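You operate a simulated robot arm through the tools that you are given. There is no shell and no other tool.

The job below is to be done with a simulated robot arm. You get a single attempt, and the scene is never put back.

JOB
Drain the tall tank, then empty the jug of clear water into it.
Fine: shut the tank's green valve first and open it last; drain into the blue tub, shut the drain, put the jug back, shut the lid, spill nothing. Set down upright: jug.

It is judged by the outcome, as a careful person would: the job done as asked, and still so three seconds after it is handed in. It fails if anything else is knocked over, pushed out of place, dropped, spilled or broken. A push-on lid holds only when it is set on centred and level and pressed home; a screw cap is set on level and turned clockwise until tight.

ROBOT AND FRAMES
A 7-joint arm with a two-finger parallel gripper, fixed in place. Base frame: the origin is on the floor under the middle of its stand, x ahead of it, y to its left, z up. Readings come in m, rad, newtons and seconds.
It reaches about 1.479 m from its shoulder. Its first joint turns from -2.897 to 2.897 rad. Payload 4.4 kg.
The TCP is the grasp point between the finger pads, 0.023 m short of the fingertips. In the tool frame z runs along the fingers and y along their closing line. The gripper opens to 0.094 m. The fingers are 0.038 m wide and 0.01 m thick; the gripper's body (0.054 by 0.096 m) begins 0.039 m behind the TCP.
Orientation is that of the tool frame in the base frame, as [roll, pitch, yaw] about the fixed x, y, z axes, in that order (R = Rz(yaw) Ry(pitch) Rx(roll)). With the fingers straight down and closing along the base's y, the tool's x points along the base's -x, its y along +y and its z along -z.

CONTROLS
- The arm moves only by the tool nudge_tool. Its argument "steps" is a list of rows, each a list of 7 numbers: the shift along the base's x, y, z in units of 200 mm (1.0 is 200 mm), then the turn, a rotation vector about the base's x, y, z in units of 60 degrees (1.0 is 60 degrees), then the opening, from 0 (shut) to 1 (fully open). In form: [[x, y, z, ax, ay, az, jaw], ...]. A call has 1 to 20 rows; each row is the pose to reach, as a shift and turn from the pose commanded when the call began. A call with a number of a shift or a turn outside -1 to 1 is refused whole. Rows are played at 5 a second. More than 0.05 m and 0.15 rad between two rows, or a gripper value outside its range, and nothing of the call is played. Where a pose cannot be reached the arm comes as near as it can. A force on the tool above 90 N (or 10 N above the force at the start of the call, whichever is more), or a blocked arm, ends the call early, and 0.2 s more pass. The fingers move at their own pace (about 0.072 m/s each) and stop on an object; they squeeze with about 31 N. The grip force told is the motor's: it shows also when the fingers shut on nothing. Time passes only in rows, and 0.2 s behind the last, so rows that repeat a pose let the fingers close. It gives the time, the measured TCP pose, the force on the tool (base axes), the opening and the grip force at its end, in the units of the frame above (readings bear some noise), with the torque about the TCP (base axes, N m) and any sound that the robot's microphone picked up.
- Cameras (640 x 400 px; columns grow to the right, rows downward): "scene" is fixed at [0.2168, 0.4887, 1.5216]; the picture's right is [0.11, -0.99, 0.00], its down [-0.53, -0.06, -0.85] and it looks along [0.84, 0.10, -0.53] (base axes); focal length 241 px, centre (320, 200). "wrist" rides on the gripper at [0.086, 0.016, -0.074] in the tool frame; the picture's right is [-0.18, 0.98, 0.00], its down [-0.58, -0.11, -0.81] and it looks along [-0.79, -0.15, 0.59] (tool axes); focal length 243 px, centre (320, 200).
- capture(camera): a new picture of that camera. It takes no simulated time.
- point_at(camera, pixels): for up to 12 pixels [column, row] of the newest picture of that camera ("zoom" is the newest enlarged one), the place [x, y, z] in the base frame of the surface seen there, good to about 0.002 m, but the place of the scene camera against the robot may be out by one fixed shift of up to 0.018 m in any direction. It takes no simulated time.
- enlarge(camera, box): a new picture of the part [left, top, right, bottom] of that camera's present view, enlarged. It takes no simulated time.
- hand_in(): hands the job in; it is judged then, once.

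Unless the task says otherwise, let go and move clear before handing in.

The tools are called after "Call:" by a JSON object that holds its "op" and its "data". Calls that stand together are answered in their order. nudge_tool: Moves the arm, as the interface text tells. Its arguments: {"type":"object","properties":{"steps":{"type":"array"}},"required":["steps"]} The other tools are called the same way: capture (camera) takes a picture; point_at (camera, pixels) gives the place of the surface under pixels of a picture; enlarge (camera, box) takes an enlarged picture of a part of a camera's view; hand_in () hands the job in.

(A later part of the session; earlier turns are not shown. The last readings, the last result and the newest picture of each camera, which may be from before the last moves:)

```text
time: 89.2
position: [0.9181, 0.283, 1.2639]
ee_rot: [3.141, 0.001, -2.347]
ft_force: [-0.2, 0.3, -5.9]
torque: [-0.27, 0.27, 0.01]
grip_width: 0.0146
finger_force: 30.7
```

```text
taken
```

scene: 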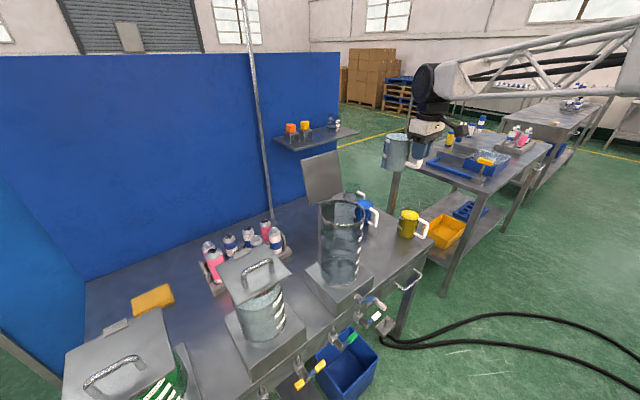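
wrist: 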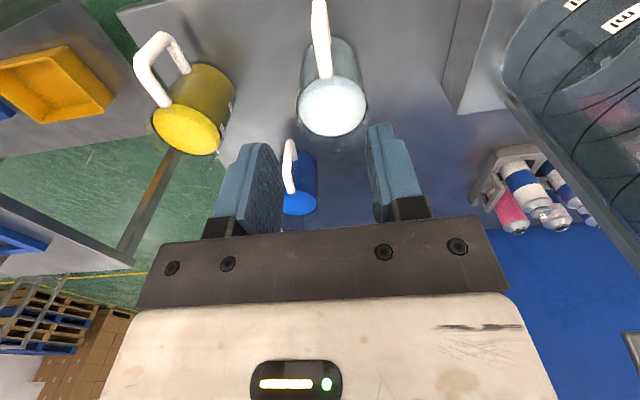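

Level and steady at z≈1.264 (base ~1.18, above the rim). Now I move it smoothly sideways toward the tank in two stages.

Call:
{"op": "nudge_tool", "data": {"steps": [[-0.0126, 0.011, 0, 0, 0, 0, 0], [-0.0442, 0.0387, 0, 0, 0, 0, 0], [-0.0947, 0.0828, 0, 0, 0, 0, 0], [-0.1578, 0.1381, 0, 0, 0, 0, 0], [-0.2273, 0.1988, 0, 0, 0, 0, 0], [-0.2967, 0.2596, 0, 0, 0, 0, 0], [-0.3662, 0.3203, 0, 0, 0, 0, 0], [-0.4356, 0.3811, 0, 0, 0, 0, 0], [-0.4987, 0.4363, 0, 0, 0, 0, 0], [-0.5555, 0.486, 0, 0, 0, 0, 0], [-0.5997, 0.5247, 0, 0, 0, 0, 0], [-0.6313, 0.5523, 0, 0, 0, 0, 0]]}}

Call:
{"op": "nudge_tool", "data": {"steps": [[-0.0126, 0.011, 0, 0, 0, 0, 0], [-0.0442, 0.0387, 0, 0, 0, 0, 0], [-0.0947, 0.0828, 0, 0, 0, 0, 0], [-0.1578, 0.1381, 0, 0, 0, 0, 0], [-0.2273, 0.1988, 0, 0, 0, 0, 0], [-0.2967, 0.2596, 0, 0, 0, 0, 0], [-0.3662, 0.3203, 0, 0, 0, 0, 0], [-0.4356, 0.3811, 0, 0, 0, 0, 0], [-0.4987, 0.4363, 0, 0, 0, 0, 0], [-0.5555, 0.486, 0, 0, 0, 0, 0], [-0.5997, 0.5247, 0, 0, 0, 0, 0], [-0.6313, 0.5523, 0, 0, 0, 0, 0]]}}

Call:
{"op": "capture", "data": {"camera": "wrist"}}

Call:
{"op": "enlarge", "data": {"camera": "scene", "box": [270, 100, 430, 300]}}

```text
time: 91.8
position: [0.7907, 0.3931, 1.2628]
ee_rot: [3.139, 0.001, -2.346]
ft_force: [-0.2, -0.4, -6.0]
torque: [-0.25, 0.25, 0.02]
grip_width: 0.0151
finger_force: 30.8
```

```text
time: 94.4
position: [0.6652, 0.5054, 1.2626]
ee_rot: [3.14, 0.001, -2.347]
ft_force: [0.3, 0.6, -5.4]
torque: [-0.25, 0.23, -0.01]
grip_width: 0.015
finger_force: 30.8
```

```text
taken
```

wrist: 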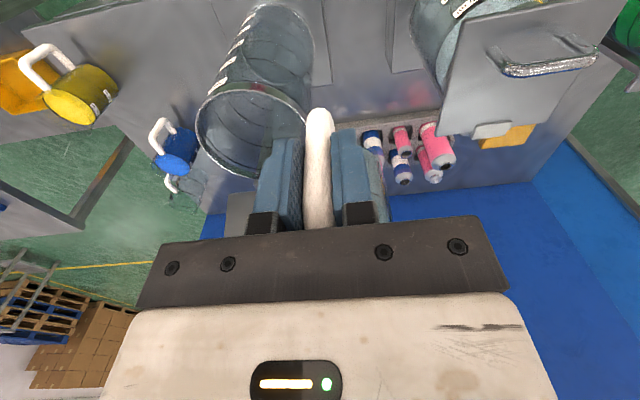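

```text
2.00 times, centred on (350, 200) of scene
```

zoom: 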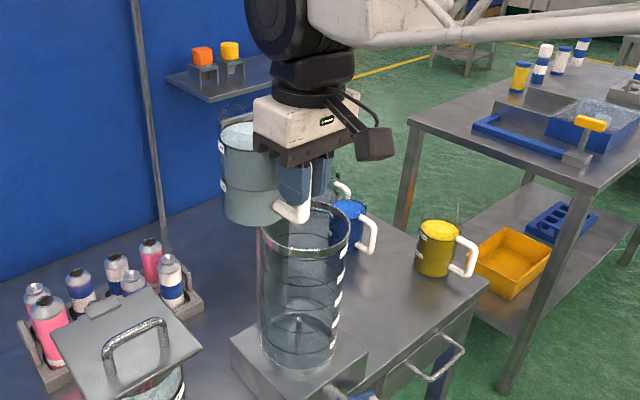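

The jug is at u≈0.12 beside/above the mouth, steady. I'll start tilting toward the mouth (about n), first 24° while lowering 3 cm — no flow expected yet.

Call:
{"op": "nudge_tool", "data": {"steps": [[0, 0, -0.01, 0.0175, 0.0178, 0, 0], [0, 0, -0.025, 0.0467, 0.0475, 0, 0], [0, 0, -0.045, 0.0818, 0.0832, 0, 0], [0, 0, -0.065, 0.1168, 0.1188, 0, 0], [0, 0, -0.085, 0.1519, 0.1545, 0, 0], [0, 0, -0.105, 0.1869, 0.1901, 0, 0], [0, 0, -0.125, 0.222, 0.2258, 0, 0], [0, 0, -0.14, 0.257, 0.2614, 0, 0], [0, 0, -0.15, 0.2804, 0.2852, 0, 0]]}}

Call:
{"op": "enlarge", "data": {"camera": "scene", "box": [290, 120, 400, 300]}}

```text
time: 96.4
position: [0.6644, 0.5049, 1.2326]
ee_rot: [2.721, 0.001, -2.347]
ft_force: [-0.8, 1.2, -5.4]
torque: [-0.35, 0.21, -0.01]
grip_width: 0.0148
finger_force: 30.8
```

```text
2.22 times, centred on (345, 210) of scene
```

zoom: 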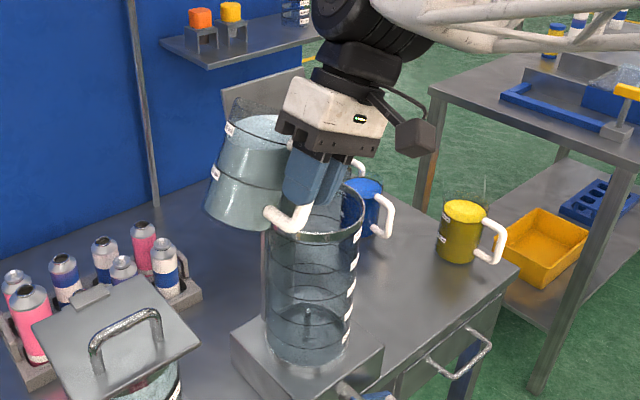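

24° reached, jug still holding its water. Now a slow pour: 2° per row to 44°, keeping the lip over the mouth.

Call:
{"op": "nudge_tool", "data": {"steps": [[-0.0012, 0.0012, 0, 0.0234, 0.0238, 0, 0], [-0.0025, 0.0025, 0, 0.0467, 0.0475, 0, 0], [-0.0037, 0.0037, 0, 0.0701, 0.0713, 0, 0], [-0.005, 0.0049, 0, 0.0935, 0.0951, 0, 0], [-0.0062, 0.0062, 0, 0.1168, 0.1188, 0, 0], [-0.0075, 0.0074, 0, 0.1402, 0.1426, 0, 0], [-0.0087, 0.0086, 0, 0.1636, 0.1664, 0, 0]]}}

Call:
{"op": "capture", "data": {"camera": "wrist"}}

Call:
{"op": "enlarge", "data": {"camera": "scene", "box": [290, 120, 400, 300]}}

```text
time: 98.0
position: [0.6627, 0.5061, 1.2325]
ee_rot: [2.475, 0.002, -2.349]
ft_force: [0.2, -0.4, -3.9]
torque: [-0.31, 0.18, -0.02]
grip_width: 0.0151
finger_force: 31.5
```

```text
taken
```

wrist: 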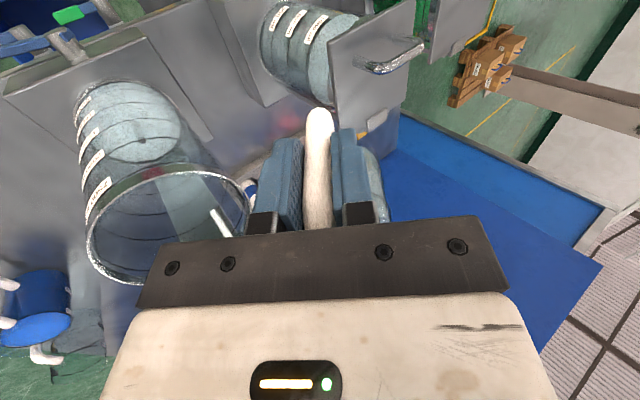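

```text
2.22 times, centred on (345, 210) of scene
```

zoom: 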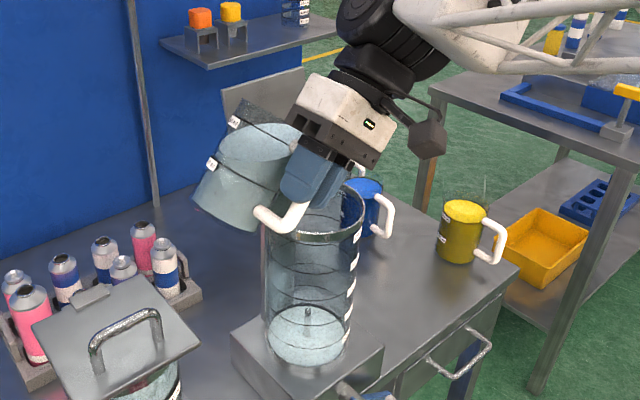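

Water is now flowing into the tank (wrist px [220,220] stream inside the mouth, scene zoom [305,335] shows clear water collecting). I'll check where the stream is relative to the rim.

Call:
{"op": "enlarge", "data": {"camera": "wrist", "box": [80, 150, 280, 290]}}

Call:
{"op": "point_at", "data": {"camera": "wrist", "pixels": [[215, 212], [220, 222], [228, 234], [246, 195], [235, 180], [140, 120]]}}

```text
2.86 times, centred on (180, 220) of wrist
```

zoom: 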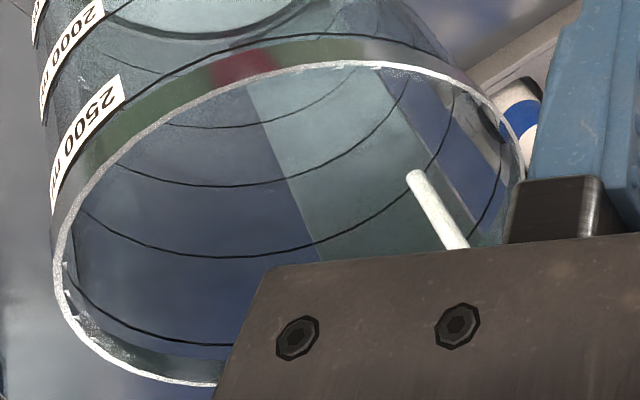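

```text
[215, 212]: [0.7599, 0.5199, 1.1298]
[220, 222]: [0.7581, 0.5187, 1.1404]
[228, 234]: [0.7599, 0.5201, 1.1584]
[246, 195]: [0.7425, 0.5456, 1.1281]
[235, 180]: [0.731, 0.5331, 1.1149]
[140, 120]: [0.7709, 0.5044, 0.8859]
```

The stream falls vertically at u≈0.177, n≈0.903, inside the mouth with ~3 cm margin. I'll continue tilting slowly to 60° and drift 1 cm toward the mouth's centre.

Call:
{"op": "nudge_tool", "data": {"steps": [[0.0032, -0.0032, 0, 0.0234, 0.0238, 0, 0], [0.0064, -0.0064, 0, 0.0467, 0.0475, 0, 0], [0.0096, -0.0096, 0, 0.0701, 0.0713, 0, 0], [0.0128, -0.0128, 0, 0.0935, 0.0951, 0, 0], [0.016, -0.016, 0, 0.1168, 0.1188, 0, 0], [0.0192, -0.0192, 0, 0.1402, 0.1426, 0, 0], [0.0224, -0.0224, 0, 0.1636, 0.1664, 0, 0], [0.0256, -0.0256, 0, 0.1869, 0.1901, 0, 0], [0.0288, -0.0288, 0, 0.2103, 0.2139, 0, 0], [0.032, -0.032, 0, 0.2337, 0.2377, 0, 0], [0.0352, -0.0352, 0, 0.257, 0.2614, 0, 0]]}}

Call:
{"op": "capture", "data": {"camera": "wrist"}}

Call:
{"op": "enlarge", "data": {"camera": "scene", "box": [290, 120, 400, 300]}}

```text
time: 100.4
position: [0.6709, 0.499, 1.2337]
ee_rot: [2.092, 0.002, -2.349]
ft_force: [0.9, -0.2, -3.6]
torque: [-0.22, 0.14, 0.02]
grip_width: 0.0149
finger_force: 30.6
```

```text
taken
```

wrist: 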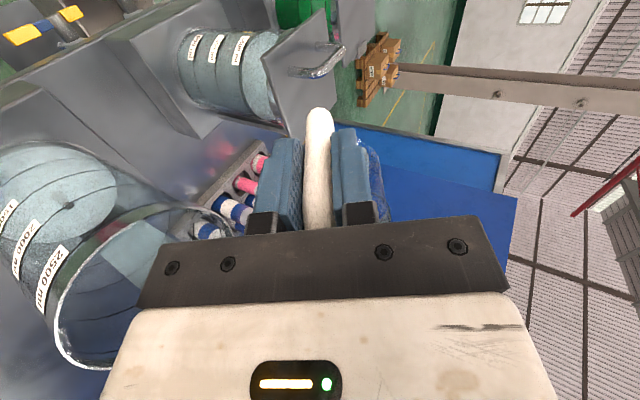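

```text
2.22 times, centred on (345, 210) of scene
```

zoom: 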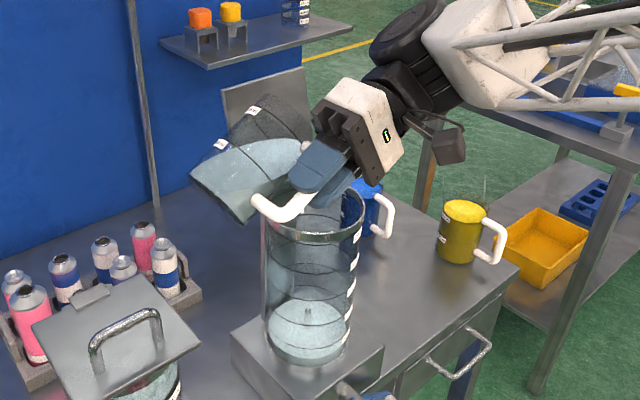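

Pouring well with nothing spilled; jug at 60°, still part-full. Continue to 84°.

Call:
{"op": "nudge_tool", "data": {"steps": [[0.002, -0.002, 0, 0.0234, 0.0238, 0, 0], [0.004, -0.004, 0, 0.0467, 0.0475, 0, 0], [0.006, -0.006, 0, 0.0701, 0.0713, 0, 0], [0.009, -0.009, 0, 0.0935, 0.0951, 0, 0], [0.012, -0.012, 0, 0.1168, 0.1188, 0, 0], [0.016, -0.016, 0, 0.1402, 0.1426, 0, 0], [0.02, -0.02, 0, 0.1636, 0.1664, 0, 0], [0.024, -0.024, 0, 0.1869, 0.1901, 0, 0], [0.028, -0.028, 0, 0.2103, 0.2139, 0, 0], [0.032, -0.032, 0, 0.2337, 0.2377, 0, 0], [0.036, -0.036, 0, 0.257, 0.2614, 0, 0], [0.041, -0.04, 0, 0.2804, 0.2852, 0, 0]]}}

Call:
{"op": "capture", "data": {"camera": "wrist"}}

Call:
{"op": "enlarge", "data": {"camera": "scene", "box": [290, 120, 400, 300]}}

```text
time: 103.0
position: [0.6782, 0.4907, 1.2323]
ee_rot: [1.673, 0.0, -2.349]
ft_force: [0.3, 0.0, -1.3]
torque: [-0.05, 0.04, -0.01]
grip_width: 0.0145
finger_force: 29.7
```

```text
taken
```

wrist: 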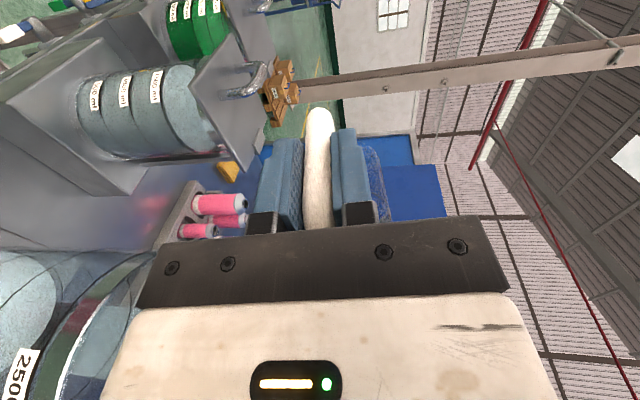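

```text
2.22 times, centred on (345, 210) of scene
```

zoom: 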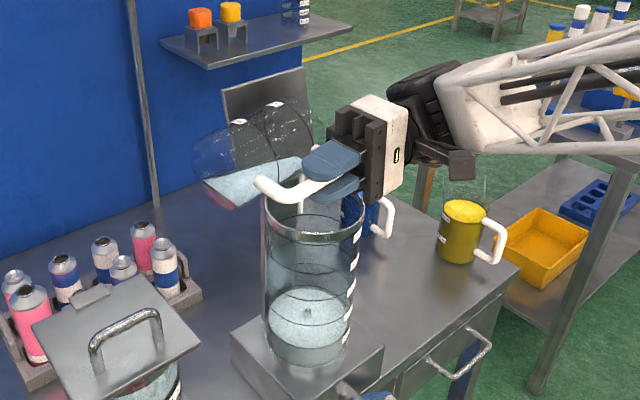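

Almost empty at 84° (weight down to 1.3 N). Continue to ~106° and dwell to drain the last drops.

Call:
{"op": "nudge_tool", "data": {"steps": [[0.006, -0.006, 0, 0.0234, 0.0238, 0, 0], [0.0115, -0.0115, 0, 0.0467, 0.0475, 0, 0], [0.0175, -0.017, 0, 0.0701, 0.0713, 0, 0], [0.023, -0.023, 0, 0.0935, 0.0951, 0, 0], [0.029, -0.0285, 0, 0.1168, 0.1188, 0, 0], [0.035, -0.034, 0, 0.1402, 0.1426, 0, 0], [0.041, -0.04, 0, 0.1636, 0.1664, 0, 0], [0.046, -0.0455, 0, 0.1869, 0.1901, 0, 0], [0.052, -0.051, 0, 0.2103, 0.2139, 0, 0], [0.058, -0.057, 0, 0.2337, 0.2377, 0, 0], [0.064, -0.063, 0, 0.257, 0.2614, 0, 0], [0.064, -0.063, 0, 0.257, 0.2614, 0, 0], [0.064, -0.063, 0, 0.257, 0.2614, 0, 0], [0.064, -0.063, 0, 0.257, 0.2614, 0, 0], [0.064, -0.063, 0, 0.257, 0.2614, 0, 0]]}}

Call:
{"op": "enlarge", "data": {"camera": "scene", "box": [290, 120, 400, 300]}}

Call:
{"op": "enlarge", "data": {"camera": "scene", "box": [300, 140, 380, 220]}}

```text
time: 106.2
position: [0.6973, 0.4826, 1.2395]
ee_rot: [1.315, -0.002, -2.353]
ft_force: [-0.1, 0.1, -0.8]
torque: [-0.05, -0.02, 0.03]
grip_width: 0.0144
finger_force: 30.8
out of reach, approached as far as the arm can: row 11
```

```text
2.22 times, centred on (345, 210) of scene
```

zoom: 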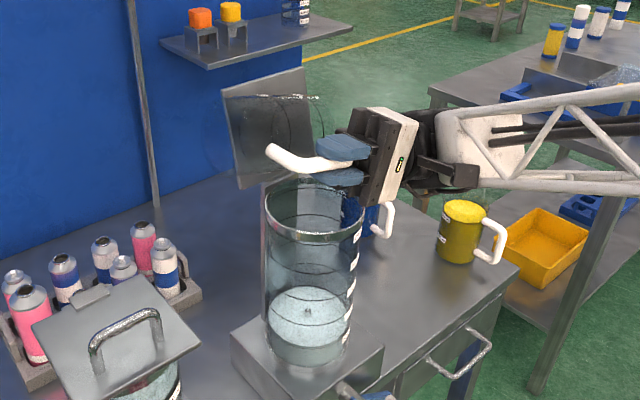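

```text
5.00 times, centred on (340, 180) of scene
```

zoom: 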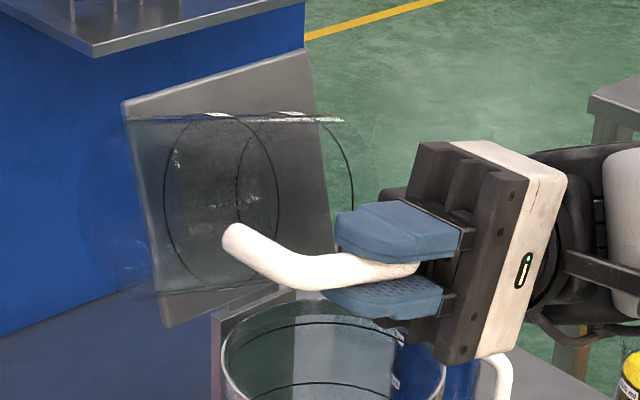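

The jug is empty (scene zoom shows clear glass only; the weight is just the jug) and ~500 ml clear water is in the tank. I'll roll it back upright over the mouth along the same path.

Call:
{"op": "nudge_tool", "data": {"steps": [[-0.0073, 0.0072, 0, -0.0688, -0.07, 0, 0], [-0.0146, 0.0144, 0, -0.1376, -0.14, 0, 0], [-0.0219, 0.0216, 0, -0.2064, -0.2099, 0, 0], [-0.0292, 0.0288, 0, -0.2752, -0.2799, 0, 0], [-0.0366, 0.036, 0, -0.344, -0.3499, 0, 0], [-0.0439, 0.0432, 0, -0.4128, -0.4199, 0, 0], [-0.0512, 0.0504, 0, -0.4816, -0.4898, 0, 0], [-0.0585, 0.0576, 0, -0.5504, -0.5598, 0, 0], [-0.0658, 0.0648, 0, -0.6192, -0.6298, 0, 0]]}}

Call:
{"op": "enlarge", "data": {"camera": "scene", "box": [290, 120, 400, 300]}}

```text
time: 108.2
position: [0.6771, 0.4919, 1.2336]
ee_rot: [2.216, 0.001, -2.349]
ft_force: [0.3, -0.3, -0.9]
torque: [-0.04, 0.0, 0.0]
grip_width: 0.0145
finger_force: 31.1
```

```text
2.22 times, centred on (345, 210) of scene
```

zoom: 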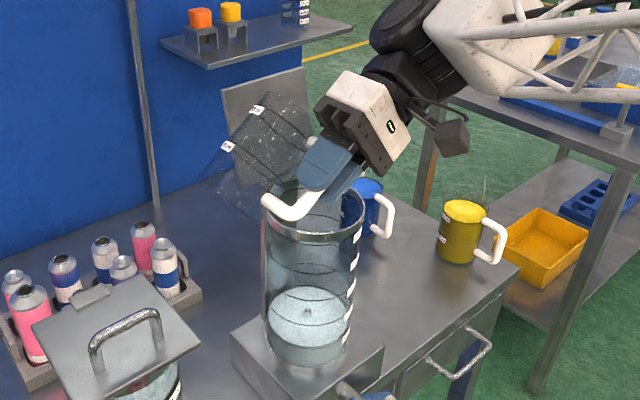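

Empty and following well. Finish rolling upright and rise 3 cm.

Call:
{"op": "nudge_tool", "data": {"steps": [[-0.0073, 0.0072, 0.015, -0.0688, -0.07, 0, 0], [-0.0146, 0.0144, 0.03, -0.1376, -0.14, 0, 0], [-0.0219, 0.0216, 0.05, -0.2064, -0.2099, 0, 0], [-0.0292, 0.0288, 0.065, -0.2752, -0.2799, 0, 0], [-0.0366, 0.036, 0.08, -0.344, -0.3499, 0, 0], [-0.0439, 0.0432, 0.1, -0.4128, -0.4199, 0, 0], [-0.0512, 0.0504, 0.115, -0.4816, -0.4898, 0, 0], [-0.0585, 0.0576, 0.13, -0.5504, -0.5598, 0, 0], [-0.0658, 0.0648, 0.15, -0.6192, -0.6298, 0, 0]]}}

Call:
{"op": "enlarge", "data": {"camera": "scene", "box": [290, 120, 400, 300]}}

Call:
{"op": "capture", "data": {"camera": "wrist"}}

```text
time: 110.2
position: [0.6634, 0.5051, 1.2631]
ee_rot: [-3.141, 0.001, -2.348]
ft_force: [-1.2, 0.5, -0.7]
torque: [-0.07, 0.02, -0.03]
grip_width: 0.0144
finger_force: 30.7
```

```text
2.22 times, centred on (345, 210) of scene
```

zoom: 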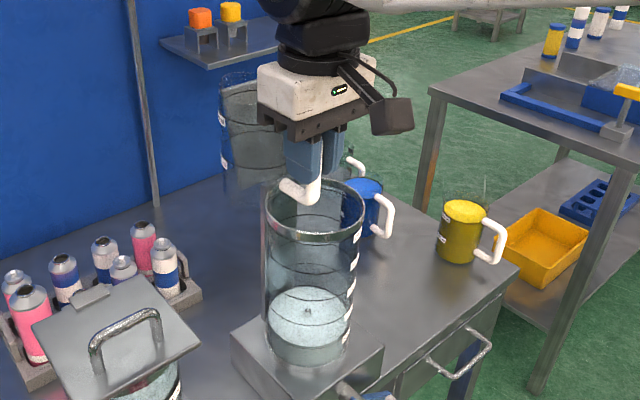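

```text
taken
```

wrist: 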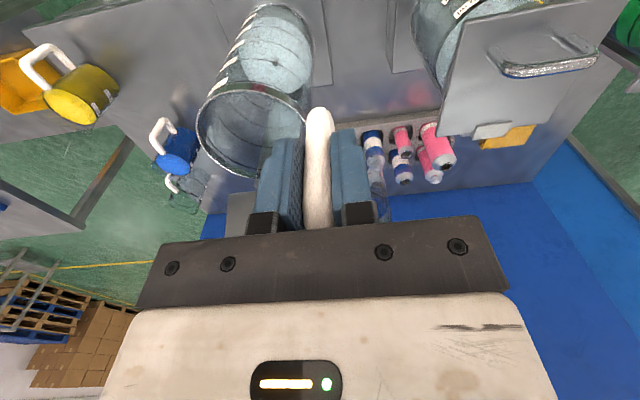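

The jug is upright again and empty. I'll carry it back to its place along the same route.

Call:
{"op": "nudge_tool", "data": {"steps": [[0.0126, -0.011, 0, 0, 0, 0, 0], [0.0442, -0.0387, 0, 0, 0, 0, 0], [0.0947, -0.0828, 0, 0, 0, 0, 0], [0.1578, -0.1381, 0, 0, 0, 0, 0], [0.2273, -0.1988, 0, 0, 0, 0, 0], [0.2967, -0.2596, 0, 0, 0, 0, 0], [0.3662, -0.3203, 0, 0, 0, 0, 0], [0.4356, -0.3811, 0, 0, 0, 0, 0], [0.4987, -0.4363, 0, 0, 0, 0, 0], [0.5555, -0.486, 0, 0, 0, 0, 0], [0.5997, -0.5247, 0, 0, 0, 0, 0], [0.6313, -0.5523, 0, 0, 0, 0, 0]]}}

Call:
{"op": "nudge_tool", "data": {"steps": [[0.0126, -0.011, 0, 0, 0, 0, 0], [0.0442, -0.0387, 0, 0, 0, 0, 0], [0.0947, -0.0828, 0, 0, 0, 0, 0], [0.1578, -0.1381, 0, 0, 0, 0, 0], [0.2273, -0.1988, 0, 0, 0, 0, 0], [0.2967, -0.2596, 0, 0, 0, 0, 0], [0.3662, -0.3203, 0, 0, 0, 0, 0], [0.4356, -0.3811, 0, 0, 0, 0, 0], [0.4987, -0.4363, 0, 0, 0, 0, 0], [0.5555, -0.486, 0, 0, 0, 0, 0], [0.5997, -0.5247, 0, 0, 0, 0, 0], [0.6313, -0.5523, 0, 0, 0, 0, 0]]}}

Call:
{"op": "nudge_tool", "data": {"steps": [[0, 0, -0.02, 0, 0, 0, 0], [0, 0, -0.07, 0, 0, 0, 0], [0, 0, -0.15, 0, 0, 0, 0], [0, 0, -0.25, 0, 0, 0, 0], [0, 0, -0.36, 0, 0, 0, 0], [0, 0, -0.47, 0, 0, 0, 0], [0, 0, -0.58, 0, 0, 0, 0], [0, 0, -0.69, 0, 0, 0, 0], [0, 0, -0.79, 0, 0, 0, 0], [0, 0, -0.87, 0, 0, 0, 0], [0, 0, -0.92, 0, 0, 0, 0], [0, 0, -0.95, 0, 0, 0, 0]]}}

Call:
{"op": "enlarge", "data": {"camera": "scene", "box": [340, 150, 460, 270]}}

Call:
{"op": "capture", "data": {"camera": "wrist"}}

```text
time: 112.8
position: [0.79, 0.3944, 1.2621]
ee_rot: [-3.141, 0.002, -2.347]
ft_force: [0.2, -0.2, -0.8]
torque: [-0.04, 0.02, 0.03]
grip_width: 0.0145
finger_force: 31.5
```

```text
time: 115.4
position: [0.9165, 0.2837, 1.262]
ee_rot: [3.139, 0.0, -2.347]
ft_force: [0.2, -1.0, 0.2]
torque: [-0.03, 0.03, 0.0]
grip_width: 0.0146
finger_force: 31.0
```

```text
time: 118.0
position: [0.9172, 0.2838, 1.0733]
ee_rot: [-3.141, 0.002, -2.347]
ft_force: [0.4, -0.1, -2.2]
torque: [-0.03, 0.04, 0.0]
grip_width: 0.0145
finger_force: 31.3
```

```text
3.33 times, centred on (400, 210) of scene
```

zoom: 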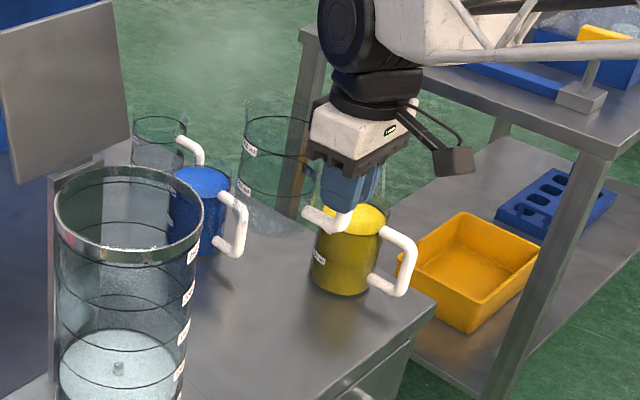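

```text
taken
```

wrist: 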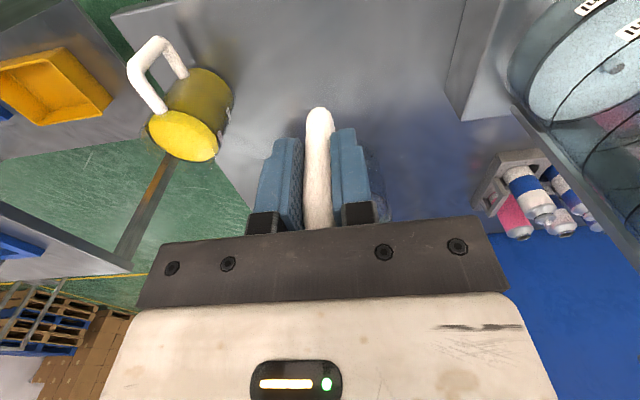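

The jug hangs exactly as before. I'll lower it gently to its spot.

Call:
{"op": "nudge_tool", "data": {"steps": [[0, 0, -0.02, 0, 0, 0, 0], [0, 0, -0.07, 0, 0, 0, 0], [0, 0, -0.15, 0, 0, 0, 0], [0, 0, -0.25, 0, 0, 0, 0], [0, 0, -0.36, 0, 0, 0, 0], [0, 0, -0.47, 0, 0, 0, 0], [0, 0, -0.58, 0, 0, 0, 0], [0, 0, -0.69, 0, 0, 0, 0], [0, 0, -0.78, 0, 0, 0, 0], [0, 0, -0.85, 0, 0, 0, 0], [0, 0, -0.89, 0, 0, 0, 0], [0, 0, -0.915, 0, 0, 0, 0], [0, 0, -0.93, 0, 0, 0, 0], [0, 0, -0.94, 0, 0, 0, 0], [0, 0, -0.947, 0, 0, 0, 0]]}}

Call:
{"op": "enlarge", "data": {"camera": "scene", "box": [340, 170, 460, 290]}}

```text
time: 121.2
position: [0.9179, 0.2837, 0.8841]
ee_rot: [3.141, 0.001, -2.348]
ft_force: [-0.7, 0.0, 1.2]
torque: [0.07, -0.06, 0.03]
grip_width: 0.0143
finger_force: 31.3
```

```text
3.33 times, centred on (400, 230) of scene
```

zoom: 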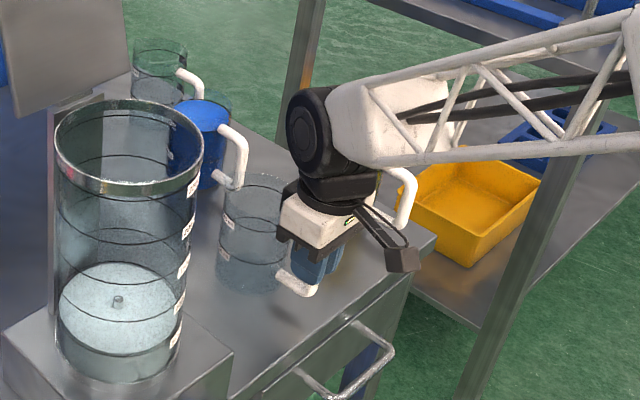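

Base contact is felt (+1.2 N). I'll settle half a millimetre more, open, and check before rising.

Call:
{"op": "nudge_tool", "data": {"steps": [[0, 0, -0.003, 0, 0, 0, 0], [0, 0, -0.003, 0, 0, 0, 0.25], [0, 0, -0.003, 0, 0, 0, 0.5], [0, 0, -0.003, 0, 0, 0, 0.5], [0, 0, 0.01, 0, 0, 0, 0.5]]}}

Call:
{"op": "capture", "data": {"camera": "wrist"}}

```text
time: 122.4
position: [0.9176, 0.2836, 0.8857]
ee_rot: [3.141, 0.001, -2.348]
ft_force: [-0.4, 1.4, -0.9]
torque: [-0.03, 0.03, -0.01]
grip_width: 0.0469
finger_force: 0.0
```

```text
taken
```

wrist: 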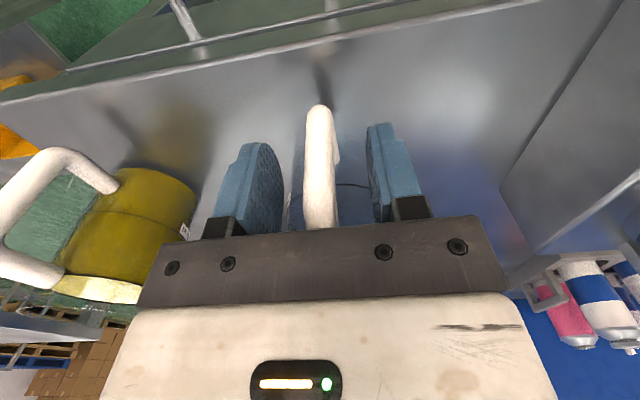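

Released; the jug stands as before. Rising straight up.

Call:
{"op": "nudge_tool", "data": {"steps": [[0, 0, 0.1, 0, 0, 0, 0.5], [0, 0, 0.25, 0, 0, 0, 0.5], [0, 0, 0.45, 0, 0, 0, 0.5], [0, 0, 0.65, 0, 0, 0, 0.5], [0, 0, 0.85, 0, 0, 0, 0.5], [0, 0, 1.0, 0, 0, 0, 0.5]]}}

Call:
{"op": "nudge_tool", "data": {"steps": [[0, 0, 0.2, 0, 0, 0, 0.5], [0, 0, 0.4, 0, 0, 0, 0.5], [0, 0, 0.6, 0, 0, 0, 0.5], [0, 0, 0.8, 0, 0, 0, 0.5], [0, 0, 1.0, 0, 0, 0, 0.5]]}}

Call:
{"op": "capture", "data": {"camera": "scene"}}

Call:
{"op": "enlarge", "data": {"camera": "scene", "box": [340, 170, 460, 290]}}

Call:
{"op": "enlarge", "data": {"camera": "scene", "box": [290, 130, 400, 300]}}

```text
time: 123.8
position: [0.9165, 0.2833, 1.0847]
ee_rot: [3.14, 0.002, -2.348]
ft_force: [0.8, -0.2, -0.4]
torque: [-0.01, 0.02, 0.03]
grip_width: 0.0471
finger_force: 0.1
```

```text
time: 125.0
position: [0.9166, 0.2828, 1.2845]
ee_rot: [3.141, 0.0, -2.348]
ft_force: [0.4, 0.6, -0.3]
torque: [0.02, -0.02, 0.02]
grip_width: 0.0472
finger_force: 0.1
```

```text
taken
```

scene: 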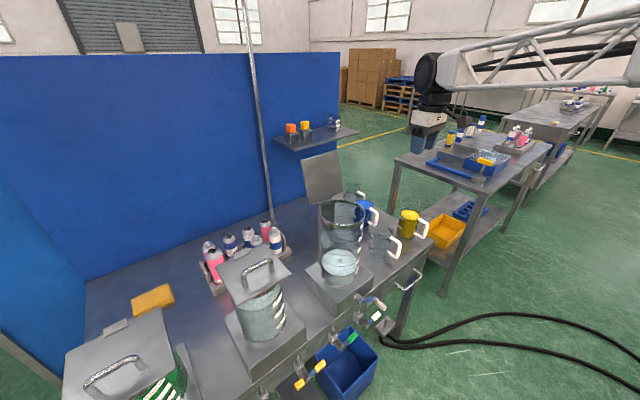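

```text
3.33 times, centred on (400, 230) of scene
```

zoom: 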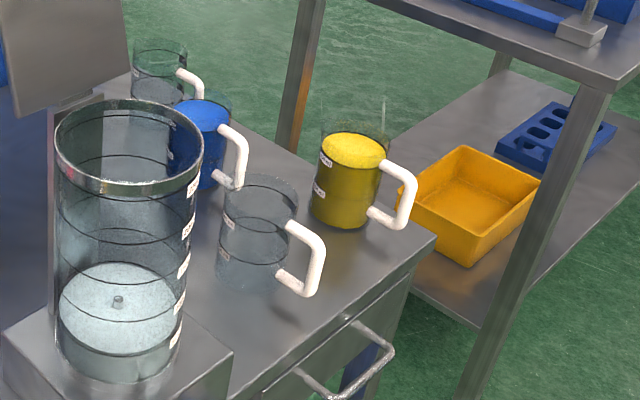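

```text
2.35 times, centred on (345, 215) of scene
```

zoom: 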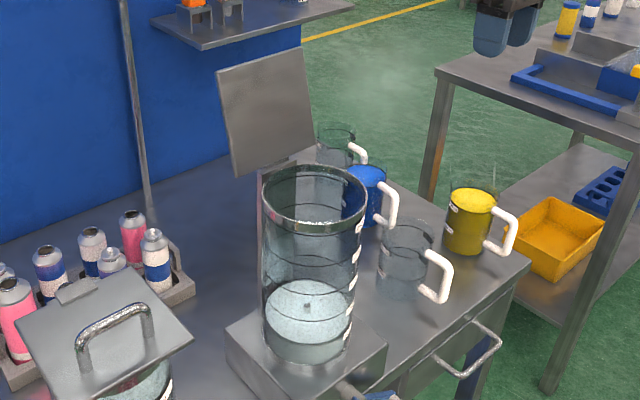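

The jug stands empty in its place; the tank holds the clear water. Next the lid: I'll raise, turn the tool −90° and go above the leaning lid's handle.

Call:
{"op": "nudge_tool", "data": {"steps": [[-0.015, 0.096, 0.06, 0, 0, -0.125, 0.4], [-0.03, 0.193, 0.12, 0, 0, -0.25, 0.4], [-0.045, 0.289, 0.18, 0, 0, -0.375, 0.4], [-0.06, 0.385, 0.24, 0, 0, -0.5, 0.4], [-0.075, 0.48, 0.3, 0, 0, -0.625, 0.4], [-0.09, 0.578, 0.36, 0, 0, -0.75, 0.4], [-0.105, 0.674, 0.42, 0, 0, -0.875, 0.4], [-0.12, 0.77, 0.475, 0, 0, -1.0, 0.4]]}}

Call:
{"op": "nudge_tool", "data": {"steps": [[-0.024, 0.153, 0, 0, 0, -0.1, 0.4], [-0.048, 0.306, 0, 0, 0, -0.2, 0.4], [-0.072, 0.46, 0, 0, 0, -0.3, 0.4], [-0.096, 0.613, 0, 0, 0, -0.4, 0.4], [-0.12, 0.766, 0, 0, 0, -0.5, 0.4]]}}

Call:
{"op": "capture", "data": {"camera": "wrist"}}

Call:
{"op": "enlarge", "data": {"camera": "scene", "box": [270, 100, 430, 260]}}

```text
time: 126.8
position: [0.8927, 0.4378, 1.3792]
ee_rot: [3.139, 0.002, 2.886]
ft_force: [0.5, 0.2, 0.1]
torque: [0.0, 0.0, 0.01]
grip_width: 0.0377
finger_force: 0.0
```

```text
time: 128.0
position: [0.8685, 0.5899, 1.3808]
ee_rot: [3.14, 0.001, 2.364]
ft_force: [-0.8, 0.9, 0.7]
torque: [0.05, 0.02, 0.04]
grip_width: 0.0377
finger_force: 0.1
```

```text
taken
```

wrist: 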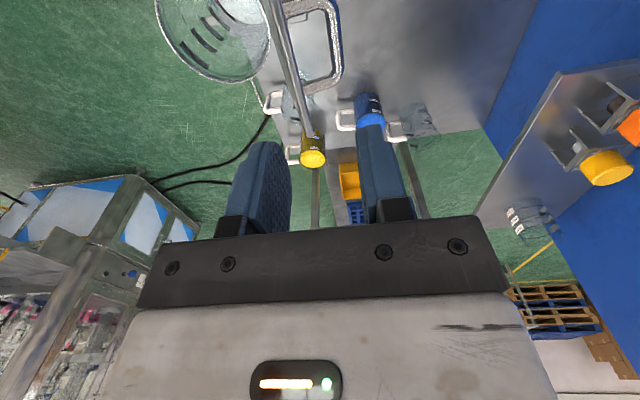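

```text
2.50 times, centred on (350, 180) of scene
```

zoom: 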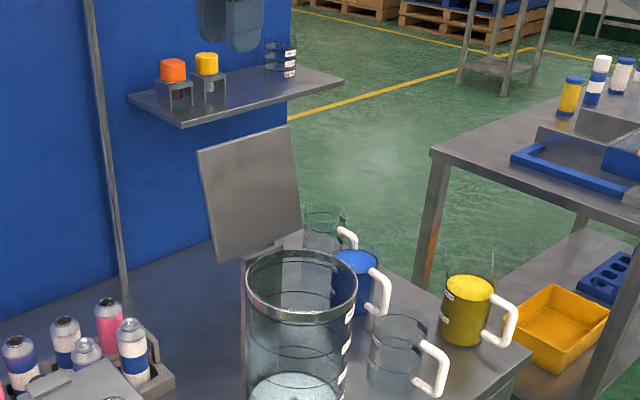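

I can see the lid's upper edge (px [290,70]) and the handle bar (px [335,45]). I'll measure both.

Call:
{"op": "enlarge", "data": {"camera": "wrist", "box": [250, 0, 370, 140]}}

Call:
{"op": "point_at", "data": {"camera": "wrist", "pixels": [[331, 15], [334, 35], [337, 55], [338, 72], [325, 88], [310, 90], [268, 5], [283, 55], [298, 100], [306, 128]]}}

```text
2.86 times, centred on (310, 70) of wrist
```

zoom: 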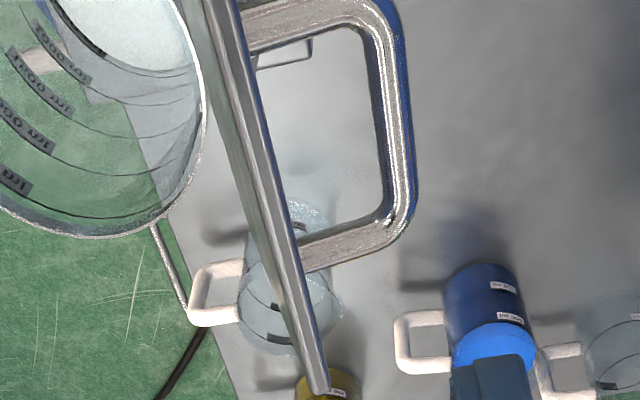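

```text
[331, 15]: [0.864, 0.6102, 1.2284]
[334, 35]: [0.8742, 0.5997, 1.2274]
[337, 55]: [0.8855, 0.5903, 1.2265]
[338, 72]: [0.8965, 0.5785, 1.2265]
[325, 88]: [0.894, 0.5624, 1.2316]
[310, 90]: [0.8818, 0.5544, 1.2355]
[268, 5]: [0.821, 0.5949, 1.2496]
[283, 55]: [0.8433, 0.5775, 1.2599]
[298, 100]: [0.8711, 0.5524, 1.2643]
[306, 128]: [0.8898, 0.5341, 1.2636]
```

Bar centre at n≈1.041, z≈1.2215; lid's top edge at n≈1.003–1.012, z≈1.263. I'll narrow the fingers to 24 mm and straddle the bar from above, stopping high enough to clear the lid edge.

Call:
{"op": "nudge_tool", "data": {"steps": [[0.024, 0.0243, 0, 0, 0, 0, 0.255], [0.0477, 0.0485, 0, 0, 0, 0, 0.255], [0.0477, 0.0485, -0.15, 0, 0, 0, 0.255], [0.0477, 0.0485, -0.3, 0, 0, 0, 0.255], [0.0477, 0.0485, -0.43, 0, 0, 0, 0.255], [0.0477, 0.0485, -0.53, 0, 0, 0, 0.255]]}}

Call:
{"op": "capture", "data": {"camera": "wrist"}}

Call:
{"op": "enlarge", "data": {"camera": "wrist", "box": [220, 40, 400, 240]}}

```text
time: 129.4
position: [0.8782, 0.6005, 1.2733]
ee_rot: [3.141, 0.0, 2.364]
ft_force: [0.2, 0.2, 0.7]
torque: [0.0, 0.01, 0.0]
grip_width: 0.0238
finger_force: 0.1
```

```text
taken
```

wrist: 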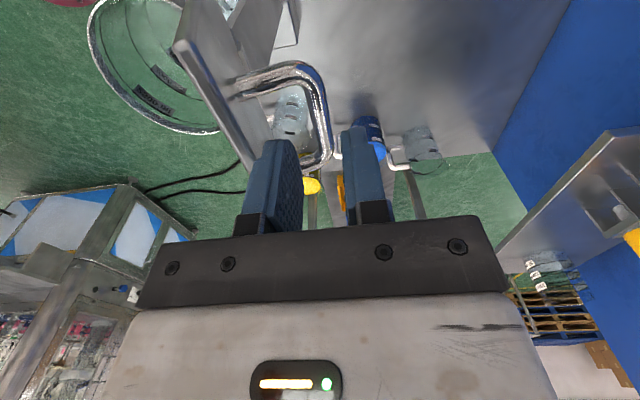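

```text
2.00 times, centred on (310, 140) of wrist
```

zoom: 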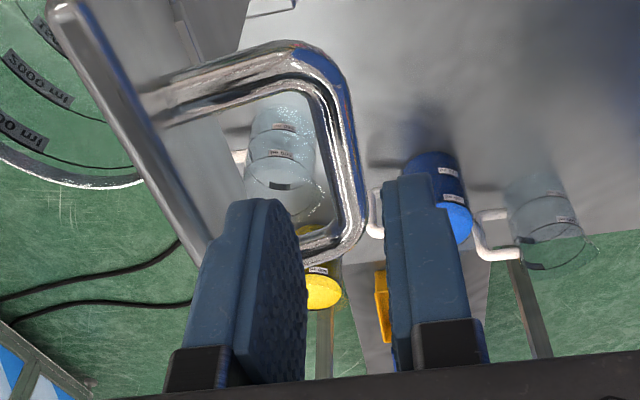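

Fingertips are just above the bar. Quick check of the bar's position from here, then descend the last 4 cm.

Call:
{"op": "point_at", "data": {"camera": "wrist", "pixels": [[318, 90], [322, 110], [326, 130], [328, 150], [185, 50], [215, 105], [245, 155]]}}

Call:
{"op": "nudge_tool", "data": {"steps": [[0, 0, -0.07, 0, 0, 0, 0.255], [0, 0, -0.14, 0, 0, 0, 0.255], [0, 0, -0.19, 0, 0, 0, 0.255]]}}

Call:
{"op": "enlarge", "data": {"camera": "wrist", "box": [220, 40, 400, 240]}}

```text
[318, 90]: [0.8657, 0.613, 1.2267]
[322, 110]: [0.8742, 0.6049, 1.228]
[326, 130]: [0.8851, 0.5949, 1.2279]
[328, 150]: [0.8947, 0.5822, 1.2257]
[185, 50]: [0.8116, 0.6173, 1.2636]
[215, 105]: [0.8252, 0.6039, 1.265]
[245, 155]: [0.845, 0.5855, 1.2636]
```

```text
time: 130.2
position: [0.8778, 0.6012, 1.2359]
ee_rot: [3.139, 0.001, 2.362]
ft_force: [0.4, -0.7, -0.1]
torque: [-0.01, 0.04, 0.0]
grip_width: 0.0239
finger_force: 0.1
```

```text
2.00 times, centred on (310, 140) of wrist
```

zoom: 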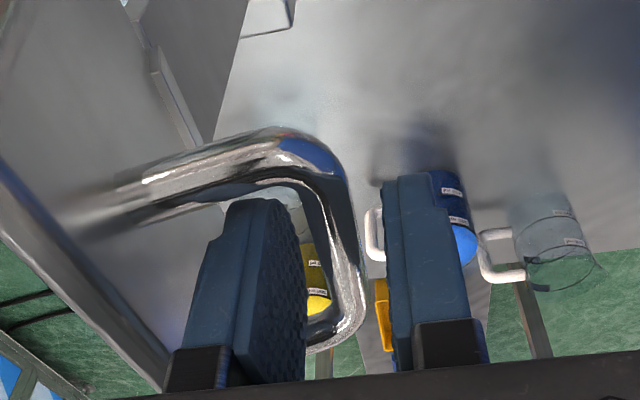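

The bar is between the fingers (n≈1.044). I'll lower 3 mm more and close on it.

Call:
{"op": "nudge_tool", "data": {"steps": [[0, 0, -0.015, 0, 0, 0, 0.255], [0, 0, -0.015, 0, 0, 0, 0.1], [0, 0, -0.015, 0, 0, 0, 0], [0, 0, -0.015, 0, 0, 0, 0], [0, 0, -0.015, 0, 0, 0, 0]]}}

Call:
{"op": "enlarge", "data": {"camera": "wrist", "box": [220, 40, 400, 240]}}

```text
time: 131.4
position: [0.8782, 0.5991, 1.2328]
ee_rot: [-3.141, 0.002, 2.364]
ft_force: [-43.7, -34.8, -7.0]
torque: [-0.4, 0.63, 1.72]
grip_width: 0.012
finger_force: 44.6
```

```text
2.00 times, centred on (310, 140) of wrist
```

zoom: 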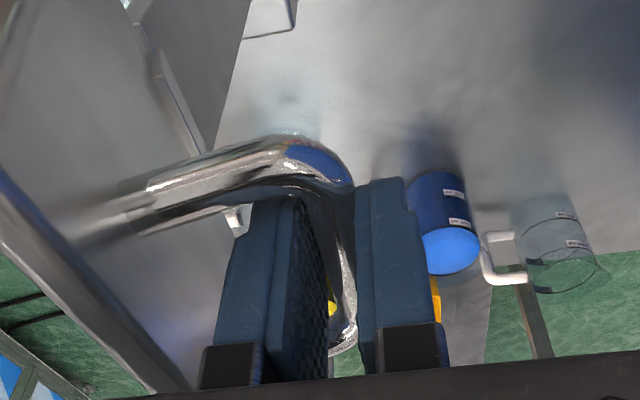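

The bar is held (0.012 m); the 55 N is just the lid's back-stop. I'll bring the lid forward along its arc, first to ~90°.

Call:
{"op": "nudge_tool", "data": {"steps": [[-0.0112, -0.0114, 0.006, 0, 0, 0, 0], [-0.0224, -0.0228, 0.0145, 0, 0, 0, 0], [-0.0361, -0.0367, 0.028, 0, 0, 0, 0], [-0.0505, -0.0513, 0.0405, 0, 0, 0, 0], [-0.0652, -0.0663, 0.0525, 0, 0, 0, 0], [-0.0806, -0.082, 0.0635, 0, 0, 0, 0], [-0.0957, -0.0973, 0.0735, 0, 0, 0, 0]]}}

Call:
{"op": "capture", "data": {"camera": "wrist"}}

Call:
{"op": "enlarge", "data": {"camera": "scene", "box": [270, 100, 430, 260]}}

```text
time: 133.0
position: [0.8592, 0.5812, 1.2485]
ee_rot: [3.139, 0.002, 2.363]
ft_force: [-3.8, 8.2, 5.8]
torque: [-0.13, -0.37, 1.69]
grip_width: 0.0118
finger_force: 44.8
```

```text
taken
```

wrist: 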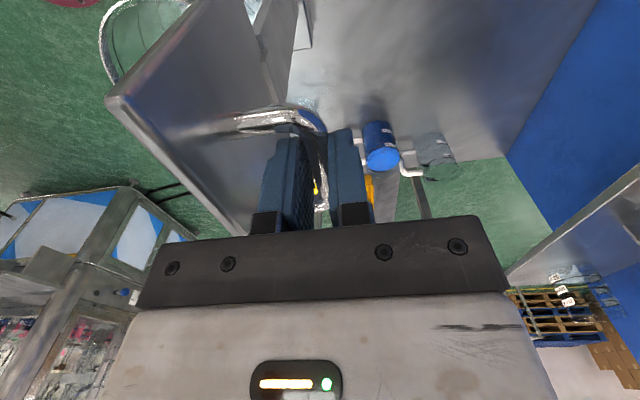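

```text
2.50 times, centred on (350, 180) of scene
```

zoom: 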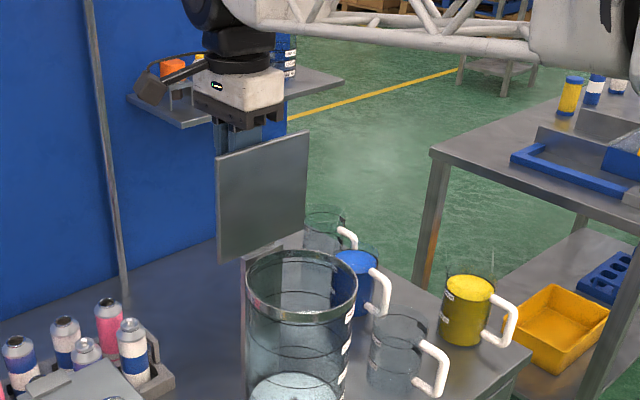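

Lid at ~90° with small forces. Continue lowering along the arc to ~50°.

Call:
{"op": "nudge_tool", "data": {"steps": [[-0.0315, -0.0321, 0.017, 0, 0, 0, 0], [-0.0641, -0.0652, 0.0295, 0, 0, 0, 0], [-0.0974, -0.0991, 0.0385, 0, 0, 0, 0], [-0.1311, -0.1333, 0.043, 0, 0, 0, 0], [-0.1647, -0.1676, 0.0435, 0, 0, 0, 0], [-0.1984, -0.2018, 0.04, 0, 0, 0, 0], [-0.232, -0.236, 0.032, 0, 0, 0, 0], [-0.2646, -0.2692, 0.02, 0, 0, 0, 0]]}}

Call:
{"op": "capture", "data": {"camera": "wrist"}}

Call:
{"op": "enlarge", "data": {"camera": "scene", "box": [270, 100, 430, 260]}}

```text
time: 134.8
position: [0.807, 0.5276, 1.253]
ee_rot: [3.139, 0.001, 2.365]
ft_force: [-6.4, 7.9, -1.5]
torque: [-0.31, -0.49, 1.68]
grip_width: 0.0115
finger_force: 44.7
```

```text
taken
```

wrist: 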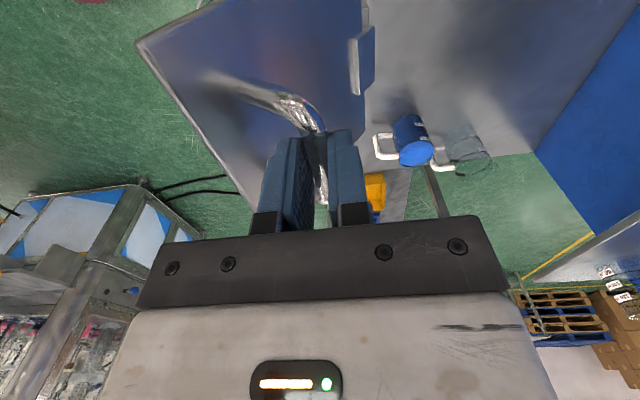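

```text
2.50 times, centred on (350, 180) of scene
```

zoom: 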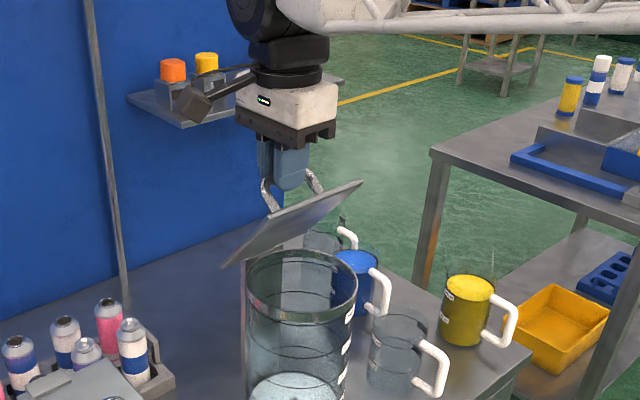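

Lid at ~50°, forces low. Continue to ~10°.

Call:
{"op": "nudge_tool", "data": {"steps": [[-0.0319, -0.0324, -0.016, 0, 0, 0, 0], [-0.0627, -0.0638, -0.036, 0, 0, 0, 0], [-0.0922, -0.0938, -0.0595, 0, 0, 0, 0], [-0.1199, -0.1219, -0.087, 0, 0, 0, 0], [-0.1462, -0.1487, -0.1175, 0, 0, 0, 0], [-0.17, -0.1729, -0.151, 0, 0, 0, 0], [-0.1921, -0.1954, -0.188, 0, 0, 0, 0], [-0.2117, -0.2153, -0.227, 0, 0, 0, 0]]}}

Call:
{"op": "capture", "data": {"camera": "wrist"}}

Call:
{"op": "enlarge", "data": {"camera": "scene", "box": [270, 130, 430, 260]}}

```text
time: 136.6
position: [0.7647, 0.4846, 1.206]
ee_rot: [-3.141, 0.003, 2.366]
ft_force: [-6.0, -3.0, 3.4]
torque: [0.24, 0.29, -0.68]
grip_width: 0.0115
finger_force: 45.0
```

```text
taken
```

wrist: 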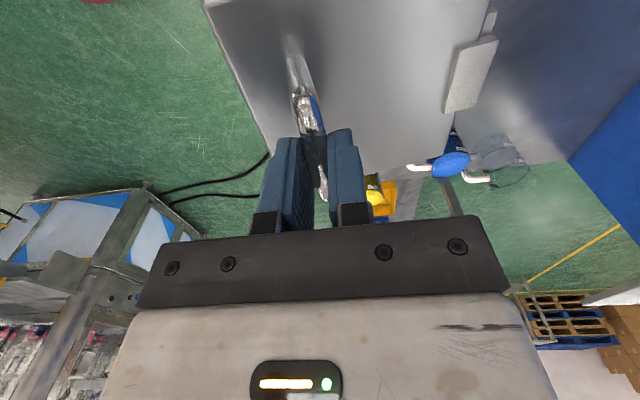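

```text
3.08 times, centred on (350, 195) of scene
```

zoom: 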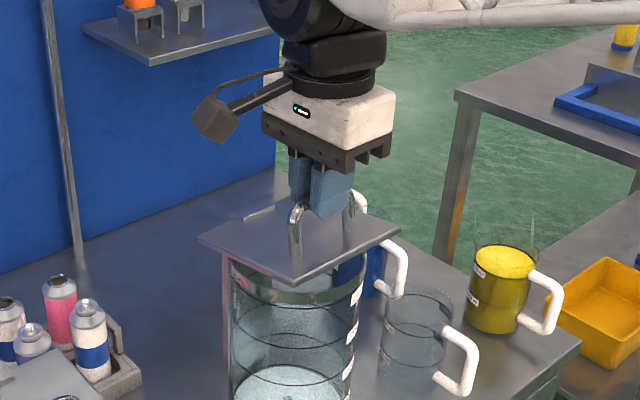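

Nearly shut (~10°). I'll lower the remaining arc slowly until it seats.

Call:
{"op": "nudge_tool", "data": {"steps": [[-0.0088, -0.0089, -0.0205, 0, 0, 0, 0], [-0.0172, -0.0175, -0.0415, 0, 0, 0, 0], [-0.0249, -0.0253, -0.063, 0, 0, 0, 0], [-0.0285, -0.029, -0.074, 0, 0, 0, 0], [-0.0319, -0.0324, -0.085, 0, 0, 0, 0]]}}

Call:
{"op": "capture", "data": {"camera": "wrist"}}

Call:
{"op": "enlarge", "data": {"camera": "scene", "box": [270, 130, 430, 260]}}

```text
time: 137.8
position: [0.7581, 0.4777, 1.1892]
ee_rot: [3.141, 0.002, 2.364]
ft_force: [0.6, 8.6, -2.6]
torque: [0.41, 0.17, -1.41]
grip_width: 0.0113
finger_force: 45.4
```

```text
taken
```

wrist: 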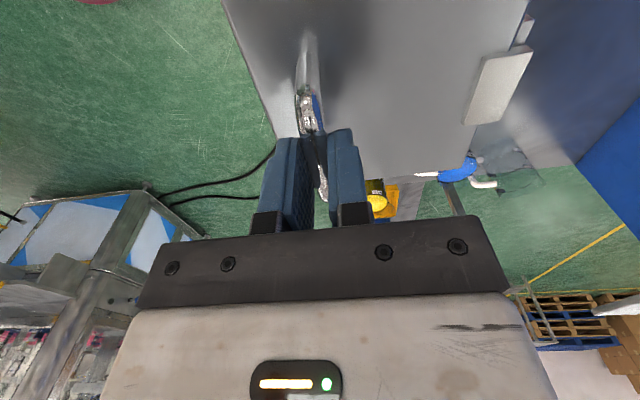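

```text
3.08 times, centred on (350, 195) of scene
```

zoom: 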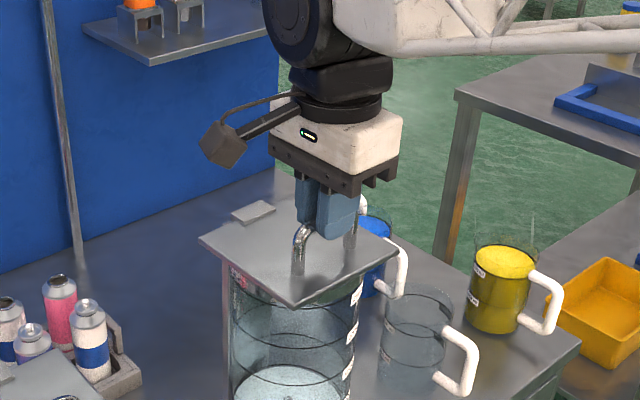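

The lid looks almost seated. I'll measure its surface height (closed was z≈1.1356).

Call:
{"op": "point_at", "data": {"camera": "wrist", "pixels": [[240, 20], [265, 100], [275, 130], [360, 60], [430, 60], [440, 120], [380, 150], [500, 80]]}}

```text
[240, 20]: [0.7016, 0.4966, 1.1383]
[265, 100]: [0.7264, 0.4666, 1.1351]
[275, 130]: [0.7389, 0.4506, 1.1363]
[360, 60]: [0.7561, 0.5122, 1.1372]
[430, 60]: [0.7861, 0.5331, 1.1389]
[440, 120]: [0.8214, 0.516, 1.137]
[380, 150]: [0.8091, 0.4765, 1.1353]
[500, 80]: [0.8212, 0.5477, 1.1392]
```

The lid plane reads 1.135–1.139, essentially level. I'll press down 2 mm gently to confirm it seats.

Call:
{"op": "nudge_tool", "data": {"steps": [[-0.001, -0.001, -0.005, 0, 0, 0, 0], [-0.002, -0.002, -0.01, 0, 0, 0, 0], [-0.002, -0.002, -0.015, 0, 0, 0, 0]]}}

```text
time: 138.6
position: [0.7564, 0.4772, 1.1874]
ee_rot: [3.141, 0.002, 2.364]
ft_force: [0.4, 9.8, 6.4]
torque: [0.46, 0.23, -1.51]
grip_width: 0.0117
finger_force: 44.5
```

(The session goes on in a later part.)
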